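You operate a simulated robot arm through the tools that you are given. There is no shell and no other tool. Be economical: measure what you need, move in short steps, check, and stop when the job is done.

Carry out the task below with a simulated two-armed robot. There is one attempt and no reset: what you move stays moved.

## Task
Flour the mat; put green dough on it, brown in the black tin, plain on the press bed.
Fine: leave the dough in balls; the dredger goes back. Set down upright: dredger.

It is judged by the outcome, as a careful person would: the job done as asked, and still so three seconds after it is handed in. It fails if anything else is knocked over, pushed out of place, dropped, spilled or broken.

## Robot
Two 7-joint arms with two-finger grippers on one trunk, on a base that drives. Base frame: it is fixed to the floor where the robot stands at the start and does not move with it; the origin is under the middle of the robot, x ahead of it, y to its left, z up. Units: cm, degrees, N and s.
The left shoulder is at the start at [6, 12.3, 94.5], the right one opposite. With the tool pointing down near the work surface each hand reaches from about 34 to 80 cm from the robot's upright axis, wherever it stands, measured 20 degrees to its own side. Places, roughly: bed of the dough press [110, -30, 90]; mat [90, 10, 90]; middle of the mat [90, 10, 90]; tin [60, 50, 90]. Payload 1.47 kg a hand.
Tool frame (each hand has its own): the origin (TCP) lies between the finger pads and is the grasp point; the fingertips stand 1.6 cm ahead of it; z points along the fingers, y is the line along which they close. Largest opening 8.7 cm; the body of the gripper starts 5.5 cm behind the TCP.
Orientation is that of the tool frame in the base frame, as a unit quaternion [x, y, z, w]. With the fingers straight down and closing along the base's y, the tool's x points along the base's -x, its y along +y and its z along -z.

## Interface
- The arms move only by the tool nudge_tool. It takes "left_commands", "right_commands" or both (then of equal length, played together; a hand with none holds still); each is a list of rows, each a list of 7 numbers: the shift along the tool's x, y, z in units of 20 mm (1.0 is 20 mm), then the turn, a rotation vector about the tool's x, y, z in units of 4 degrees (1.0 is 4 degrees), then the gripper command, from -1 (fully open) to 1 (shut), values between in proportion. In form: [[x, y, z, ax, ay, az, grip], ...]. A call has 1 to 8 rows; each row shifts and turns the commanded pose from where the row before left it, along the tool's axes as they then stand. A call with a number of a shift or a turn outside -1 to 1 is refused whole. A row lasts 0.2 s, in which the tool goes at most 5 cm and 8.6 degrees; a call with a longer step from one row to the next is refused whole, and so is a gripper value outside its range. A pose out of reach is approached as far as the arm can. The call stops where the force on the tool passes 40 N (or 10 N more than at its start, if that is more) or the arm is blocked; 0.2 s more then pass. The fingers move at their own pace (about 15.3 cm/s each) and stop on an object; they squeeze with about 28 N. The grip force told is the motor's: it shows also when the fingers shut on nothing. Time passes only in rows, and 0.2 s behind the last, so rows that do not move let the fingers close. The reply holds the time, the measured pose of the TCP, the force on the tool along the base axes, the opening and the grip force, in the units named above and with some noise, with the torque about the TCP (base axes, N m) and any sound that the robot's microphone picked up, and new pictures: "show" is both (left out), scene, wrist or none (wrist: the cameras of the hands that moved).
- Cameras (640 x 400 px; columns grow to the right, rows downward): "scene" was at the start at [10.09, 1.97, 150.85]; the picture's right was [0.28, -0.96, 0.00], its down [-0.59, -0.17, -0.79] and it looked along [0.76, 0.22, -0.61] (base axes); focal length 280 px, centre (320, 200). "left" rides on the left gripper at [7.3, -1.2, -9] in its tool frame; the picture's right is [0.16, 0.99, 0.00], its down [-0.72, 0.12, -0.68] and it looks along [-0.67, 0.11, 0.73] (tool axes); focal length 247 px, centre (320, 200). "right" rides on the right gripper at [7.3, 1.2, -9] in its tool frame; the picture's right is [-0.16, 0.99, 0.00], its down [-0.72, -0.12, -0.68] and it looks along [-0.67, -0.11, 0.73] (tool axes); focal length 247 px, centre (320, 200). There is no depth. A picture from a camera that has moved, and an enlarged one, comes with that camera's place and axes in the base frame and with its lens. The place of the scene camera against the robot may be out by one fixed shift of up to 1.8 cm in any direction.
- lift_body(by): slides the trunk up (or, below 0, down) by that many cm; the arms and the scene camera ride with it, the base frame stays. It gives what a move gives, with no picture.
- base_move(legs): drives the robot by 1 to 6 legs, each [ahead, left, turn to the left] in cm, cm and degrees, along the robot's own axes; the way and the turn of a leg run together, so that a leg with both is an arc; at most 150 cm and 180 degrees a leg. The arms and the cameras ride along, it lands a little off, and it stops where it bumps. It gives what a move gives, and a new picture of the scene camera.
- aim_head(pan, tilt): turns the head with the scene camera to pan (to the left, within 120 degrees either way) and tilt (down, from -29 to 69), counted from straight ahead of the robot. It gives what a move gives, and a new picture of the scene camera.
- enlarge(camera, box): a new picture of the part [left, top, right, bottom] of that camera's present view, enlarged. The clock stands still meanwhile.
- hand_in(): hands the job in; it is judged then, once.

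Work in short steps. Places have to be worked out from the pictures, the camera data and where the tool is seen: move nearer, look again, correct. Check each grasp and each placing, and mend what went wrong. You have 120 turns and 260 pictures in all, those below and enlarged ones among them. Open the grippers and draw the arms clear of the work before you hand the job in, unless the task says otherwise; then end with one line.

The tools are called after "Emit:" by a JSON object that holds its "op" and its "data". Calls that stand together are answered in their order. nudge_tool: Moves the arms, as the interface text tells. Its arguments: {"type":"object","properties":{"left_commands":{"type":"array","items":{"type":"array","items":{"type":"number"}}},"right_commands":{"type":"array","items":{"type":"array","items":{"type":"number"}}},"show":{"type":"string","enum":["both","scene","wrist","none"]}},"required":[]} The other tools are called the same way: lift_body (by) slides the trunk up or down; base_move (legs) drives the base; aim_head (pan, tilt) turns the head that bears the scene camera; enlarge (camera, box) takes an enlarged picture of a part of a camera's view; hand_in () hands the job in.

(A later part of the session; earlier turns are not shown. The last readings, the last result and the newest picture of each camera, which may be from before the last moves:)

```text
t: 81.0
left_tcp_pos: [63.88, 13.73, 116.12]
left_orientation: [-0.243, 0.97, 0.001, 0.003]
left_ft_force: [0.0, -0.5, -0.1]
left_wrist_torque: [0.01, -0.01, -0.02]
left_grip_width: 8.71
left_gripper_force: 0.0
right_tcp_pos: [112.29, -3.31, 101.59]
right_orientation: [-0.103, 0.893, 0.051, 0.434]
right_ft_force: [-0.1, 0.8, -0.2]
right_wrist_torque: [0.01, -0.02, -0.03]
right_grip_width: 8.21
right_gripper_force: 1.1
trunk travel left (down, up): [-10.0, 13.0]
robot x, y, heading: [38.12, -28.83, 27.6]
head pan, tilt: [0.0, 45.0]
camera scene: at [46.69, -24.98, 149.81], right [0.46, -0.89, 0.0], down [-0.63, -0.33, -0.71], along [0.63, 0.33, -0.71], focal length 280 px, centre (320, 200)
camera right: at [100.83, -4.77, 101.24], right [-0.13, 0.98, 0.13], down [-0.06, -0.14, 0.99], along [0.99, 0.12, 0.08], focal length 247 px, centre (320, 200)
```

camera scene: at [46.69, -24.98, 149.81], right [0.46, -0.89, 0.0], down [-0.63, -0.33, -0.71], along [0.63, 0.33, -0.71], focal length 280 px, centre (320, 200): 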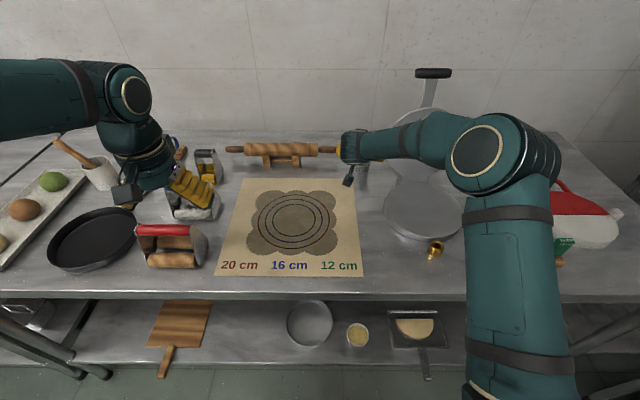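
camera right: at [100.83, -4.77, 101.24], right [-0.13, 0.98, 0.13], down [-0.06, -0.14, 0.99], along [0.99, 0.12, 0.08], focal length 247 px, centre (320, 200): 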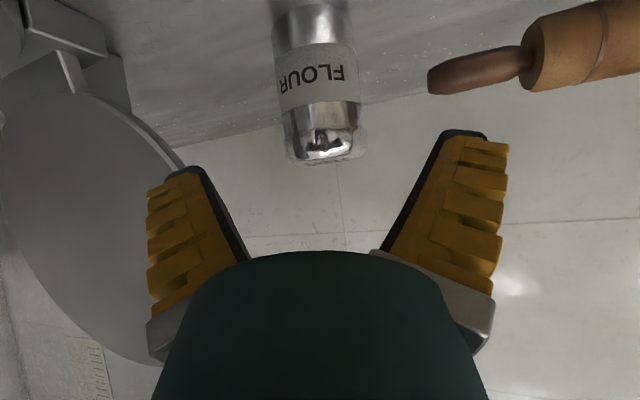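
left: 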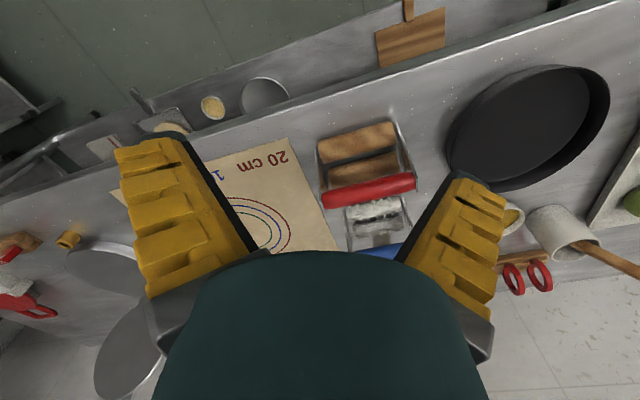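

Dredger stands upright in its place. I retract the right arm along the path it came.

Emit:
{"op": "nudge_tool", "data": {"right_commands": [[0.06, -0.03, -1, 0, 0, 0, -0.85], [0.06, -0.03, -1, 0, 0, 0, -0.85], [0.06, -0.03, -1, 0, 0, 0, -0.85], [0.06, -0.03, -1, 0, 0, 0, -0.85], [0.06, -0.03, -1, 0, 0, 0, -0.85], [0.06, -0.03, -1, 0, 0, 0, -0.85], [0.06, -0.03, -1, 0, 0, 0, -0.85]], "show": "none"}}

Emit:
{"op": "nudge_tool", "data": {"right_commands": [[0.37, -0.09, -1, 0, 0, 0, -0.85], [0.37, -0.09, -1, 0, 0, 0, -0.85], [0.37, -0.09, -1, 0, 0, 0, -0.85], [0.37, -0.09, -1, 0, 0, 0, -0.85], [0.37, -0.09, -1, 0, 0, 0, -0.85], [0.37, -0.09, -1, 0, 0, 0, -0.85], [0.37, -0.09, -1, 0, 0, 0, -0.85], [0.37, -0.09, -1, 0, 0, 0, -0.85]], "show": "none"}}

Emit:
{"op": "nudge_tool", "data": {"right_commands": [[0.37, -0.09, -1, 0, 0, 0, -1], [0.37, -0.09, -1, 0, 0, 0, -1], [0.37, -0.09, -1, 0, 0, 0, -1], [0, 0, 0, -0.74, 0, -0.58, -1], [0, 0, 0, -0.74, 0, -0.58, -1], [0, 0, 0, -0.74, 0, -0.58, -1], [0, 0, 0, -0.74, 0, -0.58, -1]], "show": "scene"}}

```text
t: 82.6
left_tcp_pos: [63.78, 13.73, 116.22]
left_orientation: [-0.243, 0.97, 0.001, 0.003]
left_ft_force: [0.0, 0.2, 0.4]
left_wrist_torque: [0.01, -0.02, 0.02]
left_grip_width: 8.7
left_gripper_force: 0.1
right_tcp_pos: [101.2, -6.2, 109.42]
right_orientation: [-0.104, 0.893, 0.052, 0.435]
right_ft_force: [0.0, 0.7, -1.4]
right_wrist_torque: [-0.01, -0.01, 0.04]
right_grip_width: 8.22
right_gripper_force: 1.1
trunk travel left (down, up): [-10.0, 13.0]
robot x, y, heading: [37.93, -28.92, 27.4]
head pan, tilt: [0.0, 45.0]
```

```text
t: 84.4
left_tcp_pos: [63.84, 13.74, 116.16]
left_orientation: [-0.244, 0.97, 0.001, 0.002]
left_ft_force: [0.0, -0.6, -0.1]
left_wrist_torque: [0.02, -0.01, 0.01]
left_grip_width: 8.7
left_gripper_force: 0.0
right_tcp_pos: [85.75, -11.42, 114.84]
right_orientation: [-0.103, 0.893, 0.051, 0.435]
right_ft_force: [0.7, 0.5, 0.0]
right_wrist_torque: [-0.02, 0.02, -0.03]
right_grip_width: 8.23
right_gripper_force: 0.5
trunk travel left (down, up): [-10.0, 13.0]
robot x, y, heading: [37.88, -28.71, 27.6]
head pan, tilt: [0.0, 45.0]
```

```text
t: 86.0
left_tcp_pos: [63.9, 13.78, 116.16]
left_orientation: [-0.243, 0.97, 0.001, 0.003]
left_ft_force: [-0.2, -0.7, 0.4]
left_wrist_torque: [0.0, -0.01, -0.01]
left_grip_width: 8.71
left_gripper_force: 0.0
right_tcp_pos: [80.02, -13.39, 116.68]
right_orientation: [-0.219, 0.872, 0.108, 0.424]
right_ft_force: [0.1, -0.3, 1.1]
right_wrist_torque: [-0.03, -0.01, 0.0]
right_grip_width: 8.7
right_gripper_force: 0.1
trunk travel left (down, up): [-10.0, 13.0]
robot x, y, heading: [38.06, -28.55, 27.4]
head pan, tilt: [0.0, 45.0]
camera scene: at [46.73, -24.99, 149.81], right [0.46, -0.89, 0.0], down [-0.63, -0.33, -0.71], along [0.63, 0.33, -0.71], focal length 280 px, centre (320, 200)
```

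scene: 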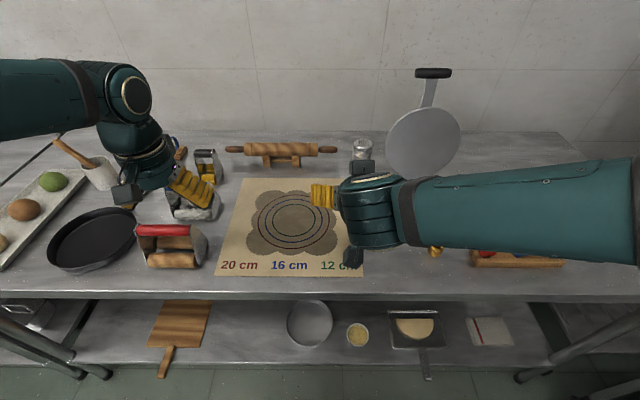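

The dredger stands back; the right arm is clear. I bring the right tool back to pointing down, out of the way.

Emit:
{"op": "nudge_tool", "data": {"right_commands": [[0, -0.4, 0, 0, 1, 0, -1], [0, -0.4, 0, 0, 1, 0, -1], [0, -0.4, 0, 0, 1, 0, -1], [0, -0.4, 0, 0, 1, 0, -1], [0, -0.4, 0, 0, 1, 0, -1], [0, -0.4, 0, 0, 1, 0, -1], [0, -0.4, 0, 0, 1, 0, -1], [0, -0.4, 0, 0, 1, 0, -1]], "show": "none"}}

Emit:
{"op": "nudge_tool", "data": {"right_commands": [[0, -0.4, -0.5, 0, 1, 0, -1], [0, -0.4, -0.5, 0, 1, 0, -1], [0, -0.4, -0.5, 0, 1, 0, -1], [0, -0.4, -0.5, 0, 1, 0, -1], [0, -0.4, -0.5, 0, 1, 0, -1], [0.7, -0.4, 0, 0, 0, 0, -1], [0.7, 0, 0, 0, 0, 0, -1], [0.7, 0, 0, 0, 0, 0, -1]], "show": "scene"}}

```text
t: 87.8
left_tcp_pos: [63.89, 13.76, 116.15]
left_orientation: [-0.244, 0.97, 0.0, 0.003]
left_ft_force: [-0.6, -0.8, -0.2]
left_wrist_torque: [0.01, 0.04, -0.01]
left_grip_width: 8.7
left_gripper_force: 0.0
right_tcp_pos: [83.04, -19.1, 116.75]
right_orientation: [-0.241, 0.955, 0.043, 0.167]
right_ft_force: [-0.3, 0.1, -0.4]
right_wrist_torque: [0.0, 0.0, 0.01]
right_grip_width: 8.71
right_gripper_force: 0.0
trunk travel left (down, up): [-10.0, 13.0]
robot x, y, heading: [38.01, -28.61, 27.8]
head pan, tilt: [0.0, 45.0]
```

```text
t: 89.6
left_tcp_pos: [63.75, 13.79, 116.14]
left_orientation: [-0.243, 0.97, 0.0, 0.004]
left_ft_force: [0.6, 0.0, 0.1]
left_wrist_torque: [0.01, 0.0, -0.02]
left_grip_width: 8.68
left_gripper_force: 0.0
right_tcp_pos: [80.55, -25.66, 121.67]
right_orientation: [-0.245, 0.969, 0.0, -0.001]
right_ft_force: [-0.7, 0.1, -0.5]
right_wrist_torque: [0.0, -0.04, 0.03]
right_grip_width: 8.7
right_gripper_force: 0.1
trunk travel left (down, up): [-10.0, 13.0]
robot x, y, heading: [37.84, -28.89, 27.7]
head pan, tilt: [0.0, 45.0]
camera scene: at [46.69, -25.01, 149.81], right [0.46, -0.89, 0.0], down [-0.63, -0.33, -0.71], along [0.63, 0.33, -0.71], focal length 280 px, centre (320, 200)
```

scene: 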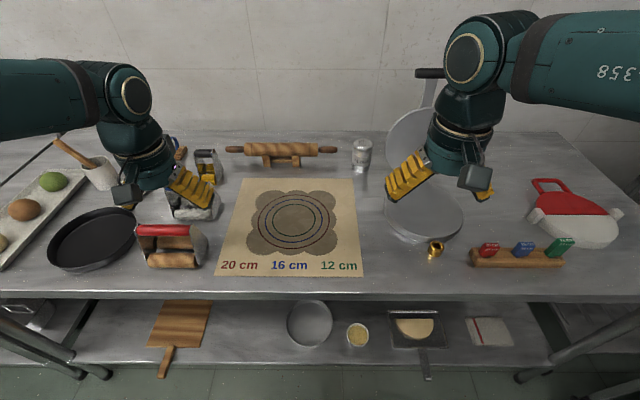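

All clear. I drive 64 cm left and 3 cm ahead, to stand before the dough tray.

Emit:
{"op": "base_move", "data": {"legs": [[0, 64, 0], [3, 0, 0]]}}

Emit:
{"op": "aim_head", "data": {"pan": 10, "tilt": 48}}

```text
t: 96.1
left_tcp_pos: [36.68, 72.11, 116.01]
left_orientation: [-0.243, 0.97, 0.0, 0.002]
left_ft_force: [0.6, 0.2, -0.1]
left_wrist_torque: [-0.06, 0.06, -0.02]
left_grip_width: 8.71
left_gripper_force: 0.1
right_tcp_pos: [53.39, 32.82, 121.62]
right_orientation: [-0.246, 0.969, 0.0, -0.002]
right_ft_force: [0.0, 1.0, 0.6]
right_wrist_torque: [-0.04, 0.02, 0.01]
right_grip_width: 8.69
right_gripper_force: 0.1
trunk travel left (down, up): [-10.0, 13.0]
robot x, y, heading: [10.51, 29.77, 27.9]
head pan, tilt: [0.0, 45.0]
camera scene: at [19.69, 33.38, 149.79], right [0.47, -0.89, 0.0], down [-0.63, -0.33, -0.71], along [0.63, 0.33, -0.71], focal length 280 px, centre (320, 200)
```

scene: 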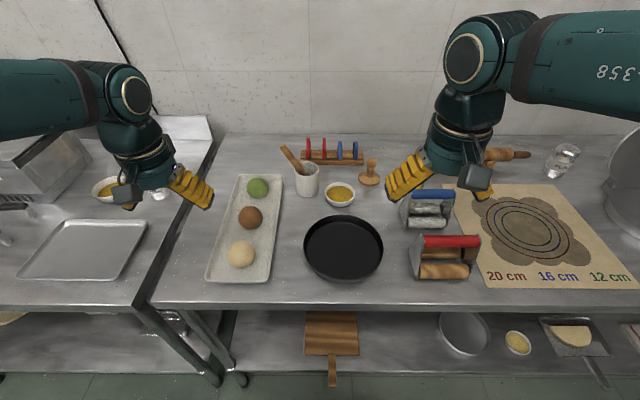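

```text
t: 96.8
left_tcp_pos: [36.55, 71.91, 116.22]
left_orientation: [-0.244, 0.97, 0.001, 0.002]
left_ft_force: [-0.2, 0.5, 0.1]
left_wrist_torque: [-0.03, -0.01, 0.03]
left_grip_width: 8.69
left_gripper_force: 0.0
right_tcp_pos: [53.54, 32.57, 121.65]
right_orientation: [-0.245, 0.97, 0.0, 0.0]
right_ft_force: [-0.2, 0.0, -0.2]
right_wrist_torque: [0.0, 0.01, -0.01]
right_grip_width: 8.7
right_gripper_force: 0.1
trunk travel left (down, up): [-10.0, 13.0]
robot x, y, heading: [10.69, 29.45, 27.7]
head pan, tilt: [10.0, 48.0]
camera scene: at [18.5, 34.28, 149.39], right [0.61, -0.79, 0.0], down [-0.59, -0.45, -0.67], along [0.53, 0.41, -0.74], focal length 280 px, centre (320, 200)
```

scene: 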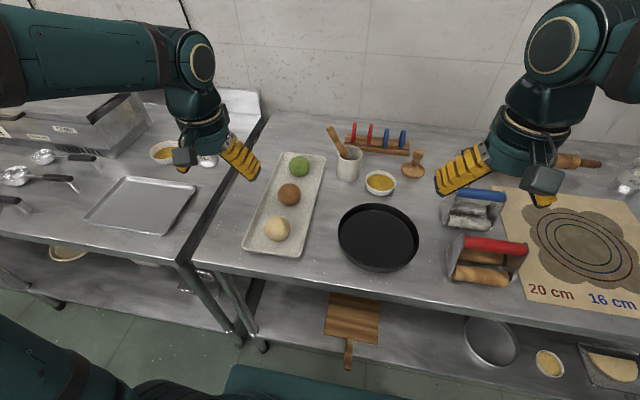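

Good view of the dough. I enlarge the tray to locate each ball.

Emit:
{"op": "enlarge", "data": {"camera": "scene", "box": [230, 120, 430, 280]}}

```text
2.50 times, centred on (330, 200) of scene
camera zoom: at [18.5, 34.28, 149.39], right [0.61, -0.79, 0.0], down [-0.59, -0.45, -0.67], along [0.53, 0.41, -0.74], focal length 701 px, centre (295, 200)
```

zoom: 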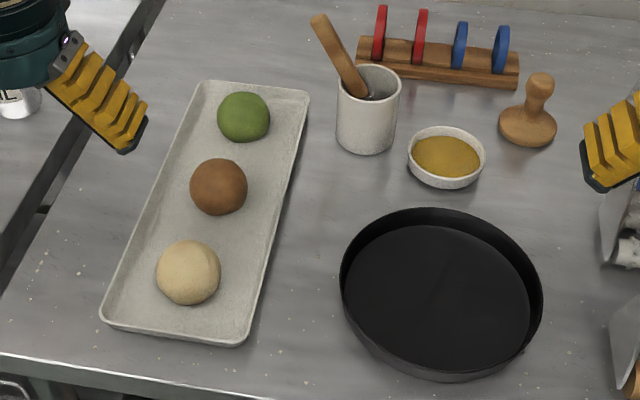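

Balls: green ≈(65.3,78.3), brown ≈(54.9,73.1), plain ≈(44.5,67.7), each ~6.3 cm wide; tin centre ≈(59.5,47.5). I bring the left hand above the brown ball first.

Emit:
{"op": "nudge_tool", "data": {"left_commands": [[-1, -0.45, 0.3, 0, 0, 0, -1], [-1, -0.45, 0.3, 0, 0, 0, -1], [-1, -0.45, 0.3, 0, 0, 0, -1], [-1, -0.45, 0.3, 0, 0, 0, -1], [-1, -0.45, 0.3, 0, 0, 0, -1], [-1, -0.45, 0.3, 0, 0, 0, -1], [-1, -0.45, 0.3, 0, 0, 0, -1], [-1, -0.45, 0.3, 0, 0, 0, -1]], "show": "both"}}

```text
t: 98.6
left_tcp_pos: [54.1, 73.32, 111.4]
left_orientation: [-0.243, 0.97, 0.001, 0.002]
left_ft_force: [-0.8, -0.1, -0.1]
left_wrist_torque: [0.0, 0.02, 0.0]
left_grip_width: 8.72
left_gripper_force: 0.1
right_tcp_pos: [53.56, 32.65, 121.64]
right_orientation: [-0.245, 0.969, 0.0, -0.002]
right_ft_force: [0.6, 0.2, -0.1]
right_wrist_torque: [0.0, 0.04, 0.0]
right_grip_width: 8.7
right_gripper_force: 0.0
trunk travel left (down, up): [-10.0, 13.0]
robot x, y, heading: [10.73, 29.17, 27.5]
head pan, tilt: [10.0, 48.0]
camera scene: at [18.63, 34.32, 149.38], right [0.61, -0.79, 0.0], down [-0.59, -0.45, -0.67], along [0.53, 0.41, -0.74], focal length 280 px, centre (320, 200)
camera left: at [48.28, 68.72, 120.32], right [-0.61, 0.8, 0.0], down [0.58, 0.44, 0.68], along [0.54, 0.41, -0.73], focal length 247 px, centre (320, 200)
```

scene: 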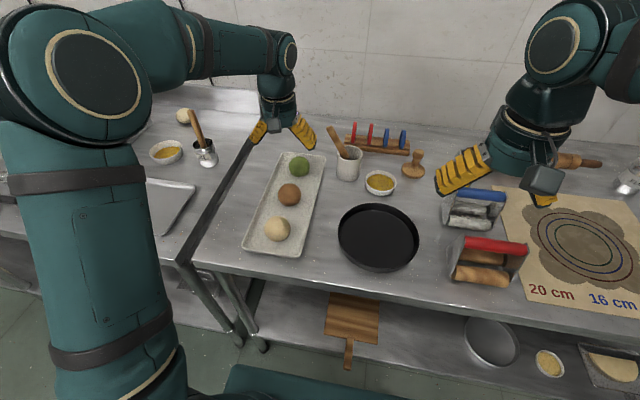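
left: 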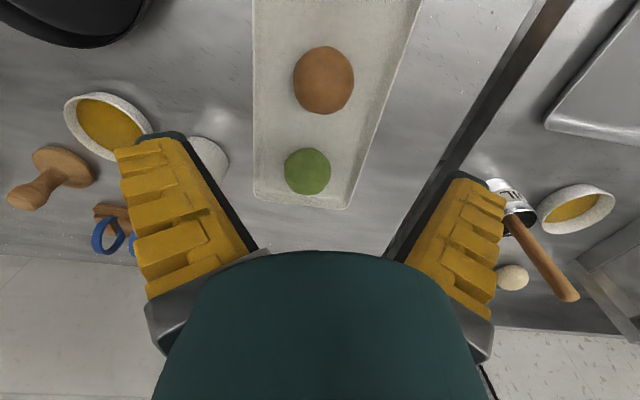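

Wrist view puts brown at about (54.7,73.8). I correct and descend 12 cm.

Emit:
{"op": "nudge_tool", "data": {"left_commands": [[-0.18, 0.05, 1, 0, 0, 0, -1], [-0.18, 0.05, 1, 0, 0, 0, -1], [0, 0, 1, 0, 0, 0, -1], [0, 0, 1, 0, 0, 0, -1], [0, 0, 1, 0, 0, 0, -1], [0, 0, 0.5, 0, 0, 0, -1]], "show": "both"}}

```text
t: 100.0
left_tcp_pos: [54.72, 73.63, 100.5]
left_orientation: [-0.244, 0.97, 0.001, 0.003]
left_ft_force: [-0.3, 0.3, 0.0]
left_wrist_torque: [-0.02, -0.01, 0.0]
left_grip_width: 8.74
left_gripper_force: 0.1
right_tcp_pos: [53.44, 32.69, 121.67]
right_orientation: [-0.245, 0.969, 0.0, -0.001]
right_ft_force: [0.4, 0.3, -0.8]
right_wrist_torque: [0.01, 0.03, 0.0]
right_grip_width: 8.71
right_gripper_force: 0.2
trunk travel left (down, up): [-10.0, 13.0]
robot x, y, heading: [10.78, 29.67, 27.9]
head pan, tilt: [10.0, 48.0]
camera scene: at [18.54, 34.31, 149.39], right [0.61, -0.79, 0.0], down [-0.59, -0.45, -0.67], along [0.53, 0.41, -0.74], focal length 280 px, centre (320, 200)
camera left: at [48.87, 69.2, 109.4], right [-0.61, 0.8, 0.0], down [0.58, 0.44, 0.68], along [0.54, 0.41, -0.73], focal length 247 px, centre (320, 200)
```

scene: 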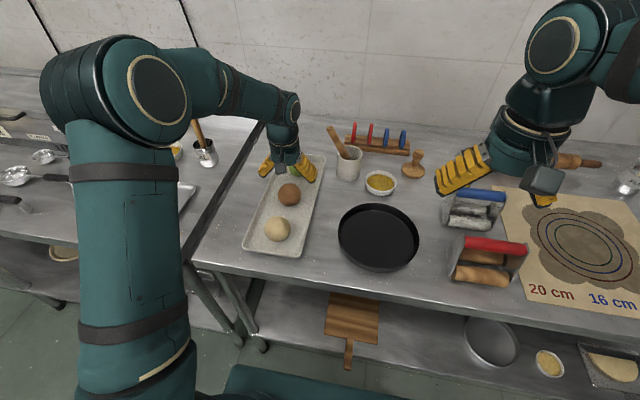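
left: 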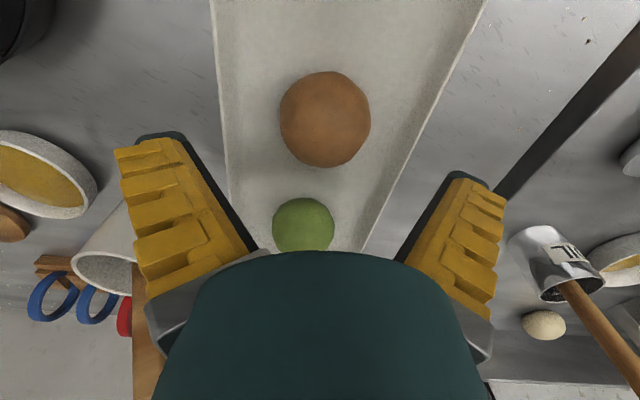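

Aligned within 4 mm. Descend to the ball's middle and close gently to ~5.6 cm.

Emit:
{"op": "nudge_tool", "data": {"left_commands": [[0.1, 0.1, 0.9, 0, 0, 0, -1], [0, 0.08, 0.9, 0, 0, 0, -1], [0, 0, 0.9, 0, 0, 0, -1], [0, 0, 0.55, 0, 0, 0, -1], [0, 0, 0, 0, 0, 0, -0.3], [0, 0, 0, 0, 0, 0, -0.3], [0, 0, 0, 0, 0, 0, -0.3]], "show": "wrist"}}

```text
t: 101.6
left_tcp_pos: [54.27, 74.12, 93.98]
left_orientation: [-0.245, 0.97, 0.0, 0.003]
left_ft_force: [-0.4, 0.8, 0.3]
left_wrist_torque: [0.0, 0.03, 0.01]
left_grip_width: 6.12
left_gripper_force: 3.1
right_tcp_pos: [53.45, 32.54, 121.65]
right_orientation: [-0.245, 0.97, 0.0, -0.001]
right_ft_force: [0.3, -0.4, 0.0]
right_wrist_torque: [-0.01, -0.01, 0.01]
right_grip_width: 8.71
right_gripper_force: 0.1
trunk travel left (down, up): [-10.0, 13.0]
robot x, y, heading: [10.8, 29.52, 27.8]
head pan, tilt: [10.0, 48.0]
camera left: at [48.37, 69.5, 102.88], right [-0.61, 0.8, 0.0], down [0.58, 0.44, 0.68], along [0.54, 0.41, -0.73], focal length 247 px, centre (320, 200)
```

left: 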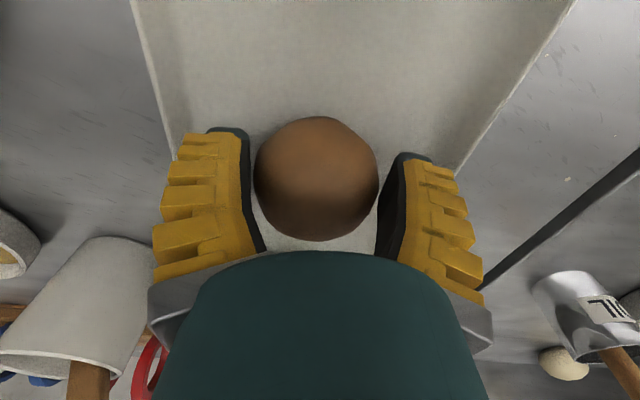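

Held at 6.12 cm with 3 N. I squeeze slightly more and lift.

Emit:
{"op": "nudge_tool", "data": {"left_commands": [[0, 0, 0, 0, 0, 0, -0.1], [0, 0, 0, 0, 0, 0, -0.1], [0, 0, -0.3, 0, 0, 0, -0.1], [0, 0, -0.6, 0, 0, 0, -0.1], [0, 0, -1, 0, 0, 0, -0.1], [0, 0, -1, 0, 0, 0, -0.1], [0, 0, -1, 0, 0, 0, -0.1], [0, 0, -1, 0, 0, 0, -0.1]], "show": "both"}}

```text
t: 103.4
left_tcp_pos: [54.35, 73.96, 103.68]
left_orientation: [-0.243, 0.97, 0.001, 0.002]
left_ft_force: [-0.3, -0.5, -1.6]
left_wrist_torque: [-0.02, 0.02, -0.02]
left_grip_width: 4.99
left_gripper_force: 13.9
right_tcp_pos: [53.46, 32.49, 121.72]
right_orientation: [-0.245, 0.969, 0.001, -0.001]
right_ft_force: [-0.3, -0.4, -0.5]
right_wrist_torque: [-0.02, 0.03, -0.01]
right_grip_width: 8.72
right_gripper_force: 0.0
trunk travel left (down, up): [-10.0, 13.0]
robot x, y, heading: [10.93, 29.43, 27.7]
head pan, tilt: [10.0, 48.0]
camera scene: at [18.53, 34.3, 149.39], right [0.61, -0.79, 0.0], down [-0.59, -0.45, -0.67], along [0.53, 0.41, -0.74], focal length 280 px, centre (320, 200)
camera left: at [48.48, 69.43, 112.61], right [-0.61, 0.8, 0.0], down [0.58, 0.44, 0.68], along [0.54, 0.41, -0.73], focal length 247 px, centre (320, 200)
```

scene: 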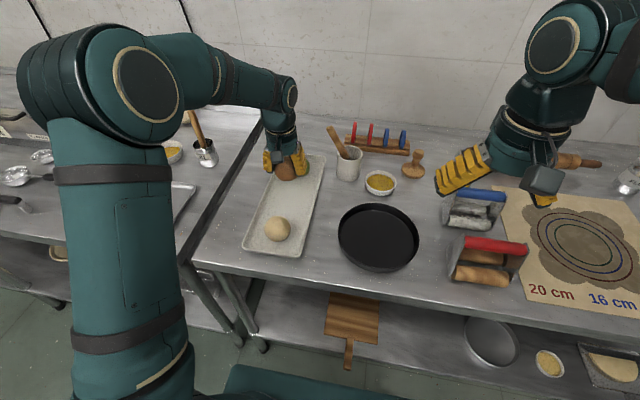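
left: 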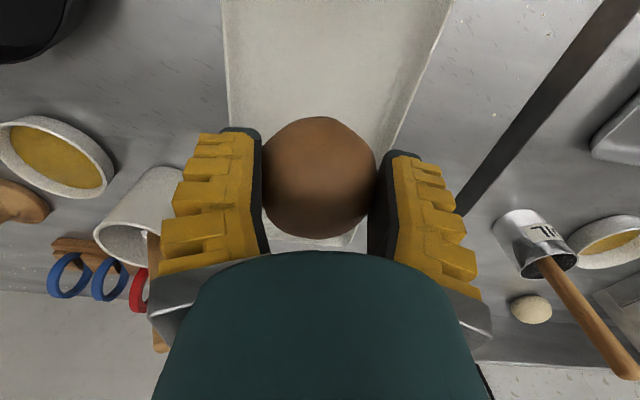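

Dough is soft (5.0 cm at 14 N), so I ease the grip to a lighter squeeze, and carry it toward the tin while the right hand moves aside.

Emit:
{"op": "nudge_tool", "data": {"left_commands": [[0.56, -1, -0.2, 0, 0, 0, -0.2], [0.56, -1, -0.1, 0, 0, 0, -0.2], [0.56, -1, 0, 0, 0, 0, -0.2], [0.56, -1, 0, 0, 0, 0, -0.2], [0.56, -1, 0, 0, 0, 0, -0.2], [0.56, -1, 0, 0, 0, 0, -0.2], [0.56, -1, 0, 0, 0, 0, -0.2], [0.56, -1, 0, 0, 0, 0, -0.2]], "right_commands": [[0, -1, 0, 0, 0, 0, -1], [0, -1, 0, 0, 0, 0, -1], [0, -1, 0, 0, 0, 0, -1], [0, -1, 0, 0, 0, 0, -1], [0, -1, 0, 0, 0, 0, -1], [0, -1, 0, 0, 0, 0, -1], [0, -1, 0, 0, 0, 0, -1], [0, -1, 0, 0, 0, 0, -1]], "show": "none"}}

Emit:
{"op": "nudge_tool", "data": {"left_commands": [[0, -1, 0, 0, 0, 0, -0.2], [0, -1, 0, 0, 0, 0, -0.2], [0, -1, 0, 0, 0, 0, -0.2], [0, -1, 0, 0, 0, 0, -0.2], [0, -0.3, 0, 0, 0, 0, -0.2]], "show": "both"}}

```text
t: 105.2
left_tcp_pos: [54.14, 55.43, 104.36]
left_orientation: [-0.243, 0.97, 0.001, 0.002]
left_ft_force: [0.0, -1.1, 0.5]
left_wrist_torque: [0.06, -0.01, 0.0]
left_grip_width: 5.78
left_gripper_force: 4.1
right_tcp_pos: [60.97, 18.22, 121.65]
right_orientation: [-0.245, 0.969, 0.001, -0.002]
right_ft_force: [-0.6, -0.9, -0.1]
right_wrist_torque: [0.06, 0.0, 0.01]
right_grip_width: 8.71
right_gripper_force: 0.0
trunk travel left (down, up): [-10.0, 13.0]
robot x, y, heading: [10.45, 29.67, 27.9]
head pan, tilt: [10.0, 48.0]
```

```text
t: 106.4
left_tcp_pos: [58.23, 48.1, 104.18]
left_orientation: [-0.244, 0.97, 0.001, 0.003]
left_ft_force: [0.1, -0.2, 0.7]
left_wrist_torque: [0.0, -0.01, 0.03]
left_grip_width: 5.74
left_gripper_force: 3.5
right_tcp_pos: [61.08, 18.53, 121.72]
right_orientation: [-0.245, 0.969, 0.0, 0.0]
right_ft_force: [0.3, 0.3, -0.2]
right_wrist_torque: [0.04, 0.0, 0.0]
right_grip_width: 8.68
right_gripper_force: 0.0
trunk travel left (down, up): [-10.0, 13.0]
robot x, y, heading: [10.56, 29.22, 27.6]
head pan, tilt: [10.0, 48.0]
camera scene: at [18.54, 34.32, 149.39], right [0.61, -0.79, 0.0], down [-0.59, -0.45, -0.67], along [0.53, 0.41, -0.74], focal length 280 px, centre (320, 200)
camera left: at [52.27, 43.54, 113.21], right [-0.61, 0.8, 0.0], down [0.58, 0.44, 0.68], along [0.54, 0.41, -0.73], focal length 247 px, centre (320, 200)
```

scene: 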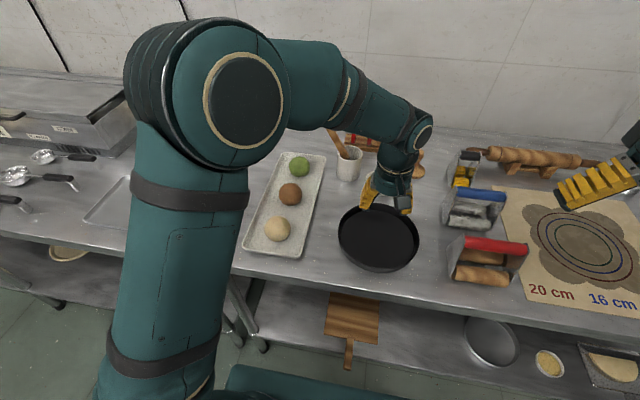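
left: 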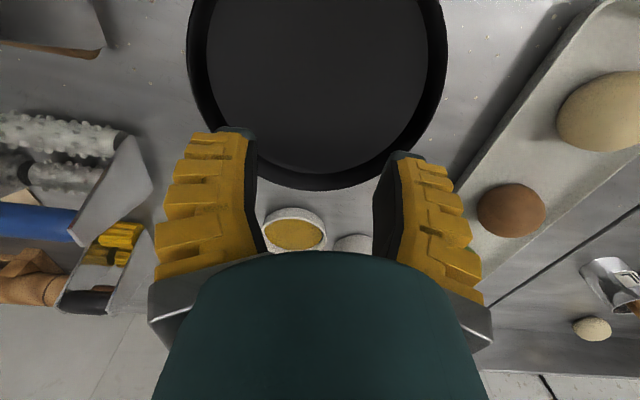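

The ball slipped out when I eased the grip and fell back into its tray. I look closely at it.

Emit:
{"op": "enlarge", "data": {"camera": "scene", "box": [235, 140, 335, 265]}}

Emit:
{"op": "enlarge", "data": {"camera": "left", "box": [440, 60, 640, 260]}}

```text
3.20 times, centred on (285, 202) of scene
camera zoom: at [18.54, 34.32, 149.39], right [0.61, -0.79, 0.0], down [-0.59, -0.45, -0.67], along [0.53, 0.41, -0.74], focal length 897 px, centre (432, 192)
```

zoom: 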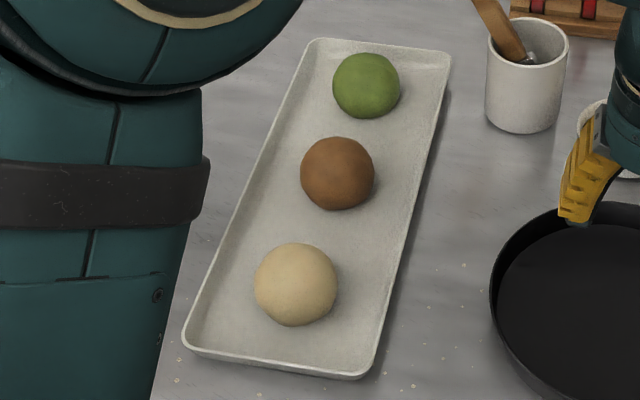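

```text
2.00 times, centred on (540, 160) of left
camera zoom: at [52.27, 43.54, 113.21], right [-0.61, 0.8, 0.0], down [0.58, 0.44, 0.68], along [0.54, 0.41, -0.73], focal length 494 px, centre (-120, 280)
```

zoom: 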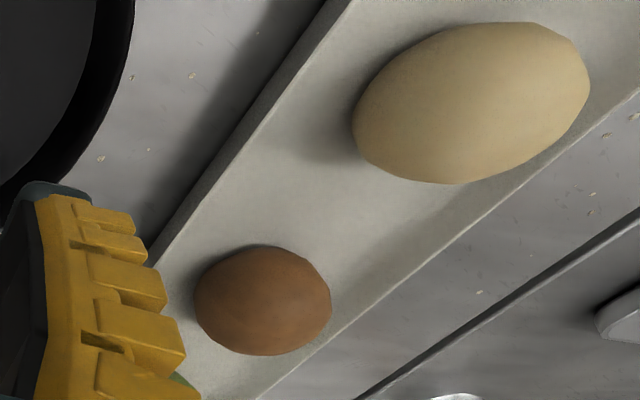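

The ball is still round and in place. I go back over it, this time keeping a firm constant grip.

Emit:
{"op": "nudge_tool", "data": {"left_commands": [[0, 1, 0, 0, 0, 0, -1], [0, 1, 0, 0, 0, 0, -1], [0, 1, 0, 0, 0, 0, -1], [0, 1, 0, 0, 0, 0, -1], [0, 0.3, 0, 0, 0, 0, -1]], "show": "none"}}

Emit:
{"op": "nudge_tool", "data": {"left_commands": [[-0.56, 1, 0, 0, 0, 0, -1], [-0.56, 1, 0, 0, 0, 0, -1], [-0.56, 1, 0, 0, 0, 0, -1], [-0.56, 1, 0, 0, 0, 0, -1], [-0.56, 1, 0, 0, 0, 0, -1], [-0.56, 1, 0, 0, 0, 0, -1], [-0.56, 1, 0, 0, 0, 0, -1], [-0.56, 1, 0, 0, 0, 0, -1]], "show": "wrist"}}

```text
t: 107.6
left_tcp_pos: [54.01, 55.54, 104.24]
left_orientation: [-0.243, 0.97, 0.001, 0.002]
left_ft_force: [-0.1, 0.4, 0.1]
left_wrist_torque: [0.0, 0.01, 0.01]
left_grip_width: 8.71
left_gripper_force: 0.0
right_tcp_pos: [60.94, 18.52, 121.65]
right_orientation: [-0.245, 0.97, 0.001, 0.0]
right_ft_force: [0.1, 0.2, 0.2]
right_wrist_torque: [-0.01, 0.03, 0.0]
right_grip_width: 8.7
right_gripper_force: 0.1
trunk travel left (down, up): [-10.0, 13.0]
robot x, y, heading: [10.71, 29.36, 27.9]
head pan, tilt: [10.0, 48.0]
```

```text
t: 109.4
left_tcp_pos: [54.48, 74.05, 104.28]
left_orientation: [-0.243, 0.97, 0.0, 0.001]
left_ft_force: [-0.5, 0.5, -0.3]
left_wrist_torque: [0.01, 0.0, 0.0]
left_grip_width: 8.73
left_gripper_force: 0.1
right_tcp_pos: [61.08, 18.51, 121.67]
right_orientation: [-0.246, 0.969, 0.001, -0.002]
right_ft_force: [0.5, 0.2, 0.0]
right_wrist_torque: [-0.01, -0.04, 0.0]
right_grip_width: 8.69
right_gripper_force: 0.0
trunk travel left (down, up): [-10.0, 13.0]
robot x, y, heading: [10.64, 29.46, 27.5]
head pan, tilt: [10.0, 48.0]
camera left: at [48.64, 69.52, 113.22], right [-0.61, 0.8, 0.0], down [0.58, 0.44, 0.68], along [0.54, 0.41, -0.73], focal length 247 px, centre (320, 200)
```

left: 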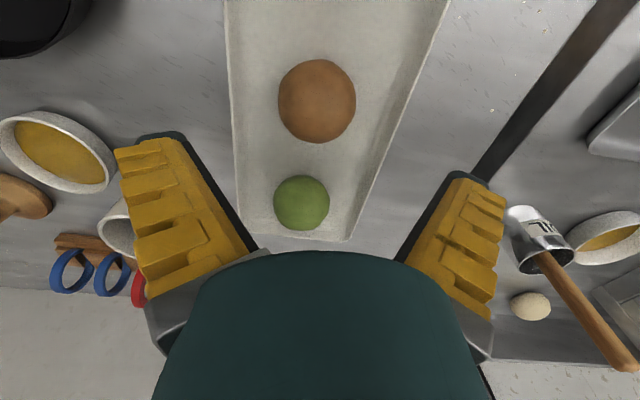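

Aligned within 3 mm. Descend and grip with a firm constant command, then lift.

Emit:
{"op": "nudge_tool", "data": {"left_commands": [[0, -0.12, 1, 0, 0, 0, -1], [0, 0, 1, 0, 0, 0, -1], [0, 0, 1, 0, 0, 0, -1], [0, 0, 1, 0, 0, 0, -1], [0, 0, 1, 0, 0, 0, -1], [0, 0, 0.3, 0, 0, 0, -1]], "show": "none"}}

Emit:
{"op": "nudge_tool", "data": {"left_commands": [[0, 0, 0, 0, 0, 0, -0.1], [0, 0, 0, 0, 0, 0, -0.1], [0, 0, 0, 0, 0, 0, -0.1], [0, 0, 0, 0, 0, 0, -0.1]], "show": "wrist"}}

```text
t: 110.8
left_tcp_pos: [54.55, 73.78, 93.63]
left_orientation: [-0.244, 0.97, 0.001, 0.002]
left_ft_force: [0.0, 0.3, 0.5]
left_wrist_torque: [0.0, 0.04, 0.02]
left_grip_width: 8.71
left_gripper_force: 0.1
right_tcp_pos: [61.02, 18.42, 121.79]
right_orientation: [-0.246, 0.969, 0.0, -0.002]
right_ft_force: [0.1, 0.2, 0.5]
right_wrist_torque: [-0.02, 0.03, 0.0]
right_grip_width: 8.72
right_gripper_force: 0.0
trunk travel left (down, up): [-10.0, 13.0]
robot x, y, heading: [10.53, 29.33, 27.7]
head pan, tilt: [10.0, 48.0]
```

```text
t: 111.8
left_tcp_pos: [54.51, 73.92, 93.68]
left_orientation: [-0.244, 0.97, 0.001, 0.003]
left_ft_force: [-0.6, -0.1, 3.2]
left_wrist_torque: [0.04, 0.0, 0.03]
left_grip_width: 5.26
left_gripper_force: 14.0
right_tcp_pos: [60.93, 18.56, 121.68]
right_orientation: [-0.245, 0.97, 0.001, -0.001]
right_ft_force: [0.2, 0.0, -0.1]
right_wrist_torque: [0.03, -0.02, 0.03]
right_grip_width: 8.7
right_gripper_force: 0.1
trunk travel left (down, up): [-10.0, 13.0]
robot x, y, heading: [10.65, 29.35, 27.9]
head pan, tilt: [10.0, 48.0]
camera left: at [48.7, 69.33, 102.66], right [-0.61, 0.8, 0.0], down [0.58, 0.44, 0.68], along [0.54, 0.41, -0.73], focal length 247 px, centre (320, 200)
```

left: 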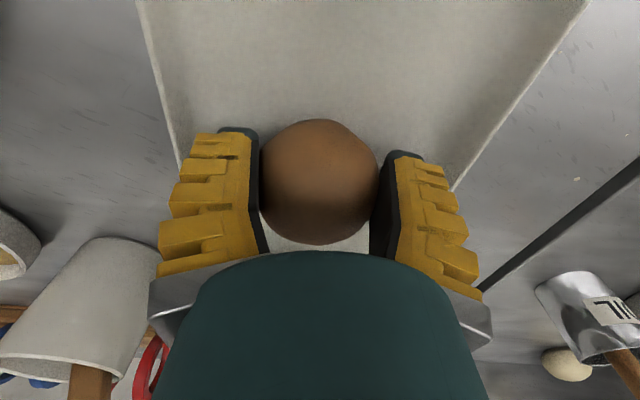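

Gripped at 5.26 cm, 14 N. Lift, keeping the command.

Emit:
{"op": "nudge_tool", "data": {"left_commands": [[0, 0, -0.3, 0, 0, 0, -0.1], [0, 0, -0.7, 0, 0, 0, -0.1], [0, 0, -1, 0, 0, 0, -0.1], [0, 0, -1, 0, 0, 0, -0.1], [0, 0, -1, 0, 0, 0, -0.1], [0, 0, -1, 0, 0, 0, -0.1], [0, 0, -0.5, 0, 0, 0, -0.1], [0, 0, 0, 0, 0, 0, -0.1]], "show": "wrist"}}

```text
t: 113.6
left_tcp_pos: [54.49, 73.82, 104.74]
left_orientation: [-0.243, 0.97, 0.001, 0.002]
left_ft_force: [0.3, 0.5, -0.1]
left_wrist_torque: [0.02, -0.01, 0.02]
left_grip_width: 5.06
left_gripper_force: 14.0
right_tcp_pos: [60.94, 18.6, 121.67]
right_orientation: [-0.246, 0.969, 0.0, -0.001]
right_ft_force: [0.4, 0.0, 0.4]
right_wrist_torque: [-0.01, 0.01, 0.01]
right_grip_width: 8.69
right_gripper_force: 0.1
trunk travel left (down, up): [-10.0, 13.0]
robot x, y, heading: [11.01, 29.42, 27.6]
head pan, tilt: [10.0, 48.0]
camera left: at [48.58, 69.23, 113.69], right [-0.61, 0.8, 0.0], down [0.58, 0.44, 0.68], along [0.54, 0.41, -0.73], focal length 247 px, centre (320, 200)
```

left: 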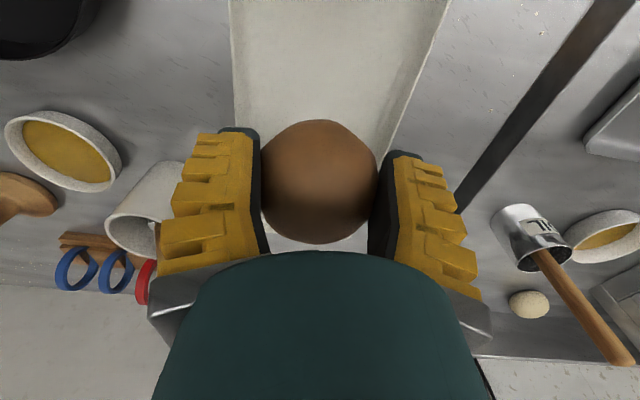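

Held firmly. I carry it to the tin's centre, about (57.6,47.6).

Emit:
{"op": "nudge_tool", "data": {"left_commands": [[0.59, -1, 0, 0, 0, 0, -0.1], [0.59, -1, 0, 0, 0, 0, -0.1], [0.59, -1, 0, 0, 0, 0, -0.1], [0.59, -1, 0, 0, 0, 0, -0.1], [0.59, -1, 0, 0, 0, 0, -0.1], [0.59, -1, 0, 0, 0, 0, -0.1], [0.59, -1, 0, 0, 0, 0, -0.1], [0.59, -1, 0, 0, 0, 0, -0.1]], "show": "none"}}

Emit:
{"op": "nudge_tool", "data": {"left_commands": [[0, -1, 0, 0, 0, 0, -0.1], [0, -1, 0, 0, 0, 0, -0.1], [0, -1, 0, 0, 0, 0, -0.1], [0, -1, 0, 0, 0, 0, -0.1], [0, -0.3, 0.5, 0, 0, 0, -0.1], [0, 0, 1, 0, 0, 0, -0.1], [0, 0, 1, 0, 0, 0, -0.1]], "show": "both"}}

```text
t: 115.4
left_tcp_pos: [53.72, 55.21, 104.77]
left_orientation: [-0.244, 0.97, 0.001, 0.002]
left_ft_force: [-0.3, -0.2, -0.7]
left_wrist_torque: [0.0, 0.02, -0.04]
left_grip_width: 5.04
left_gripper_force: 14.1
right_tcp_pos: [60.95, 18.47, 121.58]
right_orientation: [-0.245, 0.969, 0.0, -0.002]
right_ft_force: [-0.3, -0.3, 0.1]
right_wrist_torque: [0.0, 0.01, -0.02]
right_grip_width: 8.72
right_gripper_force: 0.1
trunk travel left (down, up): [-10.0, 13.0]
robot x, y, heading: [10.48, 29.41, 27.9]
head pan, tilt: [10.0, 48.0]
```

```text
t: 117.0
left_tcp_pos: [57.8, 47.6, 99.72]
left_orientation: [-0.243, 0.97, 0.001, 0.002]
left_ft_force: [-0.5, -0.4, -1.4]
left_wrist_torque: [-0.01, 0.02, -0.02]
left_grip_width: 5.06
left_gripper_force: 14.5
right_tcp_pos: [61.1, 18.58, 121.61]
right_orientation: [-0.245, 0.969, 0.0, -0.001]
right_ft_force: [-0.1, -0.2, 0.3]
right_wrist_torque: [-0.05, 0.01, 0.01]
right_grip_width: 8.69
right_gripper_force: 0.1
trunk travel left (down, up): [-10.0, 13.0]
robot x, y, heading: [10.71, 29.78, 27.9]
head pan, tilt: [10.0, 48.0]
camera scene: at [18.58, 34.32, 149.38], right [0.61, -0.79, 0.0], down [-0.59, -0.45, -0.67], along [0.53, 0.41, -0.74], focal length 280 px, centre (320, 200)
camera left: at [51.91, 43.05, 108.65], right [-0.61, 0.8, 0.0], down [0.58, 0.44, 0.68], along [0.54, 0.41, -0.73], focal length 247 px, centre (320, 200)
```

scene: 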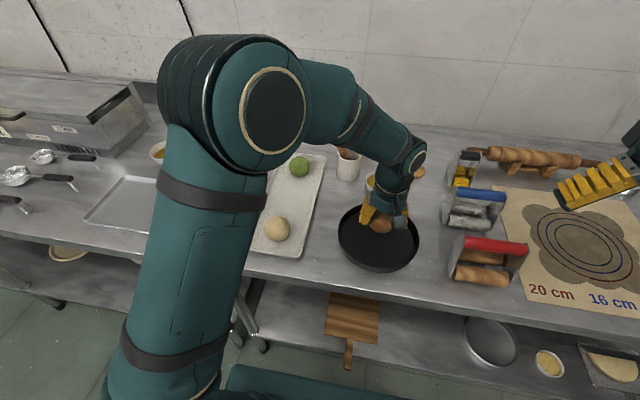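
left: 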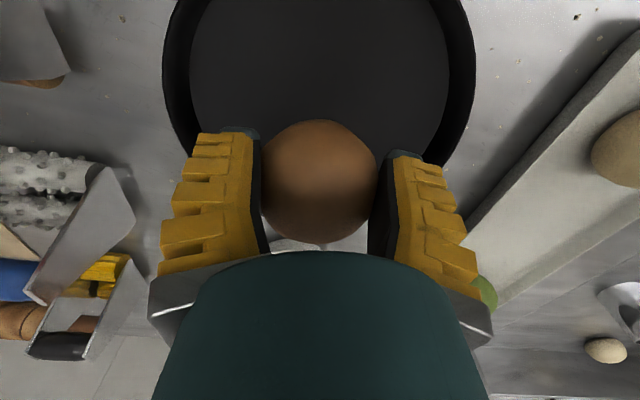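

The ball is over the tin's centre. I lower until it just touches.

Emit:
{"op": "nudge_tool", "data": {"left_commands": [[0, 0, 1, 0, 0, 0, -0.1], [0, 0, 1, 0, 0, 0, -0.1], [0, 0, 0.4, 0, 0, 0, -0.1], [0, 0, 0.2, 0, 0, 0, -0.1], [0, 0, 0.1, 0, 0, 0, -0.1]], "show": "wrist"}}

```text
t: 118.2
left_tcp_pos: [57.8, 47.65, 94.34]
left_orientation: [-0.244, 0.97, 0.0, 0.003]
left_ft_force: [0.3, 0.6, -1.8]
left_wrist_torque: [-0.01, 0.0, 0.02]
left_grip_width: 5.02
left_gripper_force: 14.4
right_tcp_pos: [60.95, 18.48, 121.67]
right_orientation: [-0.245, 0.969, 0.0, 0.0]
right_ft_force: [0.3, -0.1, 0.2]
right_wrist_torque: [-0.03, -0.03, 0.0]
right_grip_width: 8.67
right_gripper_force: 0.1
trunk travel left (down, up): [-10.0, 13.0]
robot x, y, heading: [10.93, 29.87, 27.6]
head pan, tilt: [10.0, 48.0]
camera left: at [51.88, 43.16, 103.26], right [-0.61, 0.8, 0.0], down [0.58, 0.44, 0.68], along [0.54, 0.41, -0.73], focal length 247 px, centre (320, 200)
```

left: 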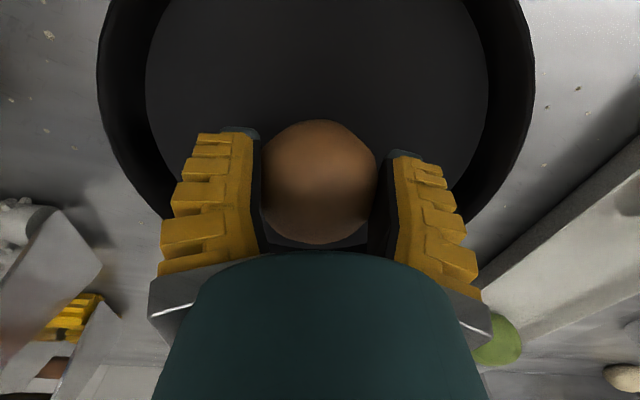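

Nearly at the floor; shift 1 cm toward the robot and lower a bit more until contact.

Emit:
{"op": "nudge_tool", "data": {"left_commands": [[0.5, 0, 0, 0, 0, 0, -0.1], [0, 0, 0.15, 0, 0, 0, -0.1], [0, 0, 0.15, 0, 0, 0, -0.1], [0, 0, 0, 0, 0, 0, -0.1]], "show": "none"}}

```text
t: 119.2
left_tcp_pos: [56.91, 47.04, 93.66]
left_orientation: [-0.244, 0.97, 0.0, 0.003]
left_ft_force: [0.3, -1.1, 10.8]
left_wrist_torque: [0.04, -0.13, 0.07]
left_grip_width: 5.5
left_gripper_force: 13.9
right_tcp_pos: [60.93, 18.61, 121.67]
right_orientation: [-0.244, 0.97, 0.0, -0.002]
right_ft_force: [-0.6, 0.0, -0.2]
right_wrist_torque: [0.03, -0.02, 0.01]
right_grip_width: 8.71
right_gripper_force: 0.1
trunk travel left (down, up): [-10.0, 13.0]
robot x, y, heading: [10.88, 29.4, 27.7]
head pan, tilt: [10.0, 48.0]
```

Contact (10.8 N). I back up 3 mm, open and rise.

Emit:
{"op": "nudge_tool", "data": {"left_commands": [[0, 0, -0.1, 0, 0, 0, -0.1], [0, 0, 0, 0, 0, 0, -1], [0, 0, 0, 0, 0, 0, -1], [0, 0, -0.7, 0, 0, 0, -1], [0, 0, -1, 0, 0, 0, -1], [0, 0, -1, 0, 0, 0, -1], [0, 0, -1, 0, 0, 0, -1], [0, 0, -1, 0, 0, 0, -1]], "show": "both"}}

```text
t: 121.0
left_tcp_pos: [56.8, 47.11, 103.37]
left_orientation: [-0.244, 0.97, 0.0, 0.003]
left_ft_force: [-0.9, -1.1, 0.1]
left_wrist_torque: [0.02, -0.05, -0.01]
left_grip_width: 8.67
left_gripper_force: 0.0
right_tcp_pos: [61.11, 18.54, 121.73]
right_orientation: [-0.245, 0.969, 0.0, -0.001]
right_ft_force: [0.3, 1.1, -0.2]
right_wrist_torque: [-0.01, 0.02, -0.01]
right_grip_width: 8.69
right_gripper_force: 0.1
trunk travel left (down, up): [-10.0, 13.0]
robot x, y, heading: [11.08, 29.41, 27.5]
head pan, tilt: [10.0, 48.0]
camera scene: at [18.52, 34.31, 149.39], right [0.61, -0.79, 0.0], down [-0.59, -0.45, -0.67], along [0.53, 0.41, -0.74], focal length 280 px, centre (320, 200)
camera left: at [50.91, 42.63, 112.22], right [-0.61, 0.8, 0.0], down [0.58, 0.44, 0.68], along [0.54, 0.41, -0.73], focal length 247 px, centre (320, 200)
```

scene: 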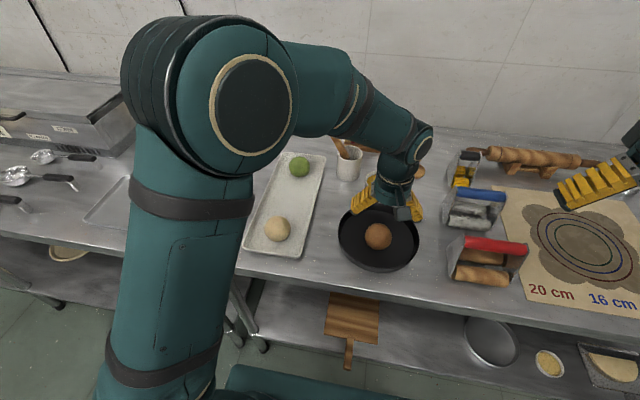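
left: 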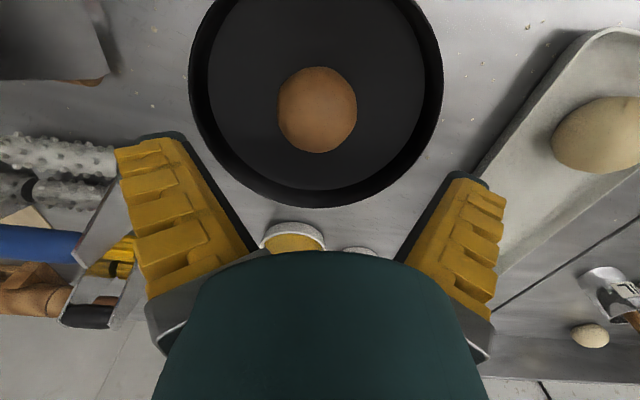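

Brown dough sits round in the tin. Next the green: move left at safe height, then ahead.

Emit:
{"op": "nudge_tool", "data": {"left_commands": [[0, 1, -0.5, 0, 0, 0, -1], [0, 1, -0.5, 0, 0, 0, -1], [0, 1, -0.5, 0, 0, 0, -1], [0, 1, 0, 0, 0, 0, -1], [0, 1, 0, 0, 0, 0, -1], [0, 1, 0, 0, 0, 0, -1], [0, 1, 0, 0, 0, 0, -1], [-0.5, 1, 0, 0, 0, 0, -1]], "show": "none"}}

Emit:
{"op": "nudge_tool", "data": {"left_commands": [[-1, 1, 0, 0, 0, 0, -1], [-1, 1, 0, 0, 0, 0, -1], [-1, 1, 0, 0, 0, 0, -1], [-1, 1, 0, 0, 0, 0, -1], [-1, 0.25, 0, 0, 0, 0, -1], [-1, 0, 0, 0, 0, 0, -1], [-1, 0, 0, 0, 0, 0, -1], [-1, 0, 0, 0, 0, 0, -1]], "show": "both"}}

```text
t: 122.8
left_tcp_pos: [50.05, 61.72, 106.29]
left_orientation: [-0.244, 0.97, 0.0, 0.003]
left_ft_force: [-0.5, -0.7, -0.2]
left_wrist_torque: [-0.02, -0.01, -0.02]
left_grip_width: 8.71
left_gripper_force: 0.1
right_tcp_pos: [61.14, 18.47, 121.68]
right_orientation: [-0.244, 0.97, 0.001, -0.001]
right_ft_force: [-0.5, 0.5, -0.1]
right_wrist_torque: [-0.01, -0.02, -0.01]
right_grip_width: 8.7
right_gripper_force: 0.0
trunk travel left (down, up): [-10.0, 13.0]
robot x, y, heading: [10.51, 29.33, 27.7]
head pan, tilt: [10.0, 48.0]
```

```text
t: 124.6
left_tcp_pos: [60.31, 76.79, 106.45]
left_orientation: [-0.243, 0.97, 0.0, 0.002]
left_ft_force: [0.8, -1.0, -0.2]
left_wrist_torque: [0.0, -0.01, 0.0]
left_grip_width: 8.7
left_gripper_force: 0.1
right_tcp_pos: [61.11, 18.61, 121.7]
right_orientation: [-0.244, 0.97, 0.0, -0.002]
right_ft_force: [-0.8, -0.2, -0.3]
right_wrist_torque: [0.03, 0.01, 0.01]
right_grip_width: 8.71
right_gripper_force: 0.0
trunk travel left (down, up): [-10.0, 13.0]
robot x, y, heading: [11.01, 29.35, 27.8]
head pan, tilt: [10.0, 48.0]
camera scene: at [18.61, 34.35, 149.38], right [0.61, -0.79, 0.0], down [-0.59, -0.45, -0.67], along [0.53, 0.41, -0.74], focal length 280 px, centre (320, 200)
camera left: at [54.37, 72.28, 115.31], right [-0.61, 0.8, 0.0], down [0.58, 0.44, 0.68], along [0.54, 0.41, -0.73], focal length 247 px, centre (320, 200)
```

scene: 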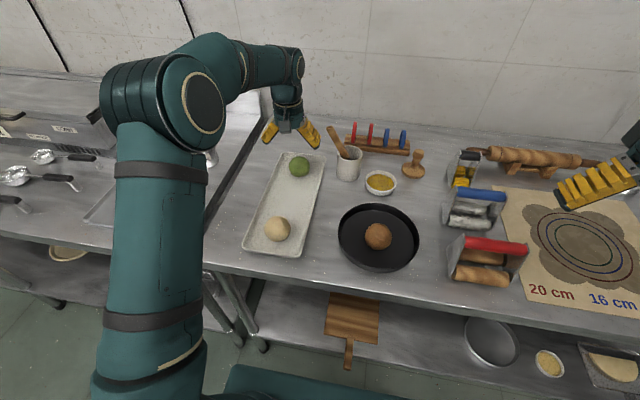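
left: 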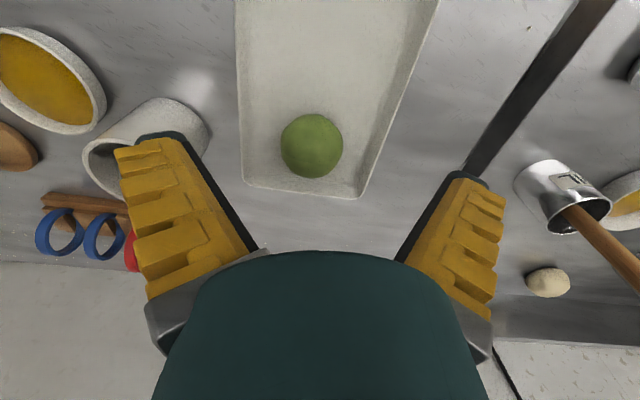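

Green at (65.0,79.3). Move 5.3 cm ahead and descend to its middle; then grip.

Emit:
{"op": "nudge_tool", "data": {"left_commands": [[-0.9, 0, 0.4, 0, 0, 0, -1], [-0.9, 0, 0.9, 0, 0, 0, -1], [-0.86, 0, 1, 0, 0, 0, -1], [0, 0, 1, 0, 0, 0, -1], [0, 0, 1, 0, 0, 0, -1], [0, 0, 1, 0, 0, 0, -1]], "show": "both"}}

```text
t: 126.0
left_tcp_pos: [64.93, 79.41, 95.78]
left_orientation: [-0.243, 0.97, 0.001, 0.001]
left_ft_force: [0.1, -0.4, 0.1]
left_wrist_torque: [-0.02, 0.0, 0.01]
left_grip_width: 8.7
left_gripper_force: 0.0
right_tcp_pos: [61.08, 18.58, 121.76]
right_orientation: [-0.245, 0.969, 0.001, -0.001]
right_ft_force: [-0.4, -0.9, -0.6]
right_wrist_torque: [0.02, 0.05, -0.01]
right_grip_width: 8.72
right_gripper_force: 0.1
trunk travel left (down, up): [-10.0, 13.0]
robot x, y, heading: [10.57, 29.34, 27.6]
head pan, tilt: [10.0, 48.0]
camera scene: at [18.55, 34.33, 149.39], right [0.61, -0.79, 0.0], down [-0.59, -0.45, -0.67], along [0.53, 0.41, -0.74], focal length 280 px, centre (320, 200)
camera left: at [59.17, 74.84, 104.71], right [-0.61, 0.8, 0.0], down [0.58, 0.44, 0.68], along [0.54, 0.41, -0.73], focal length 247 px, centre (320, 200)
```

scene: 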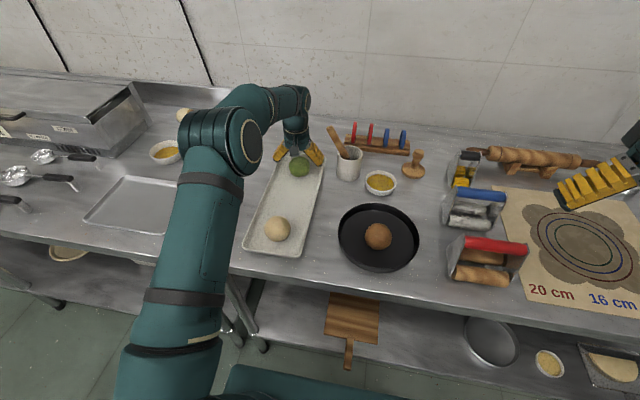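
left: 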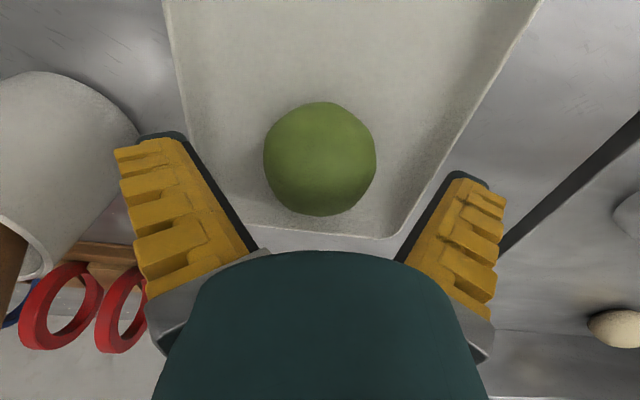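

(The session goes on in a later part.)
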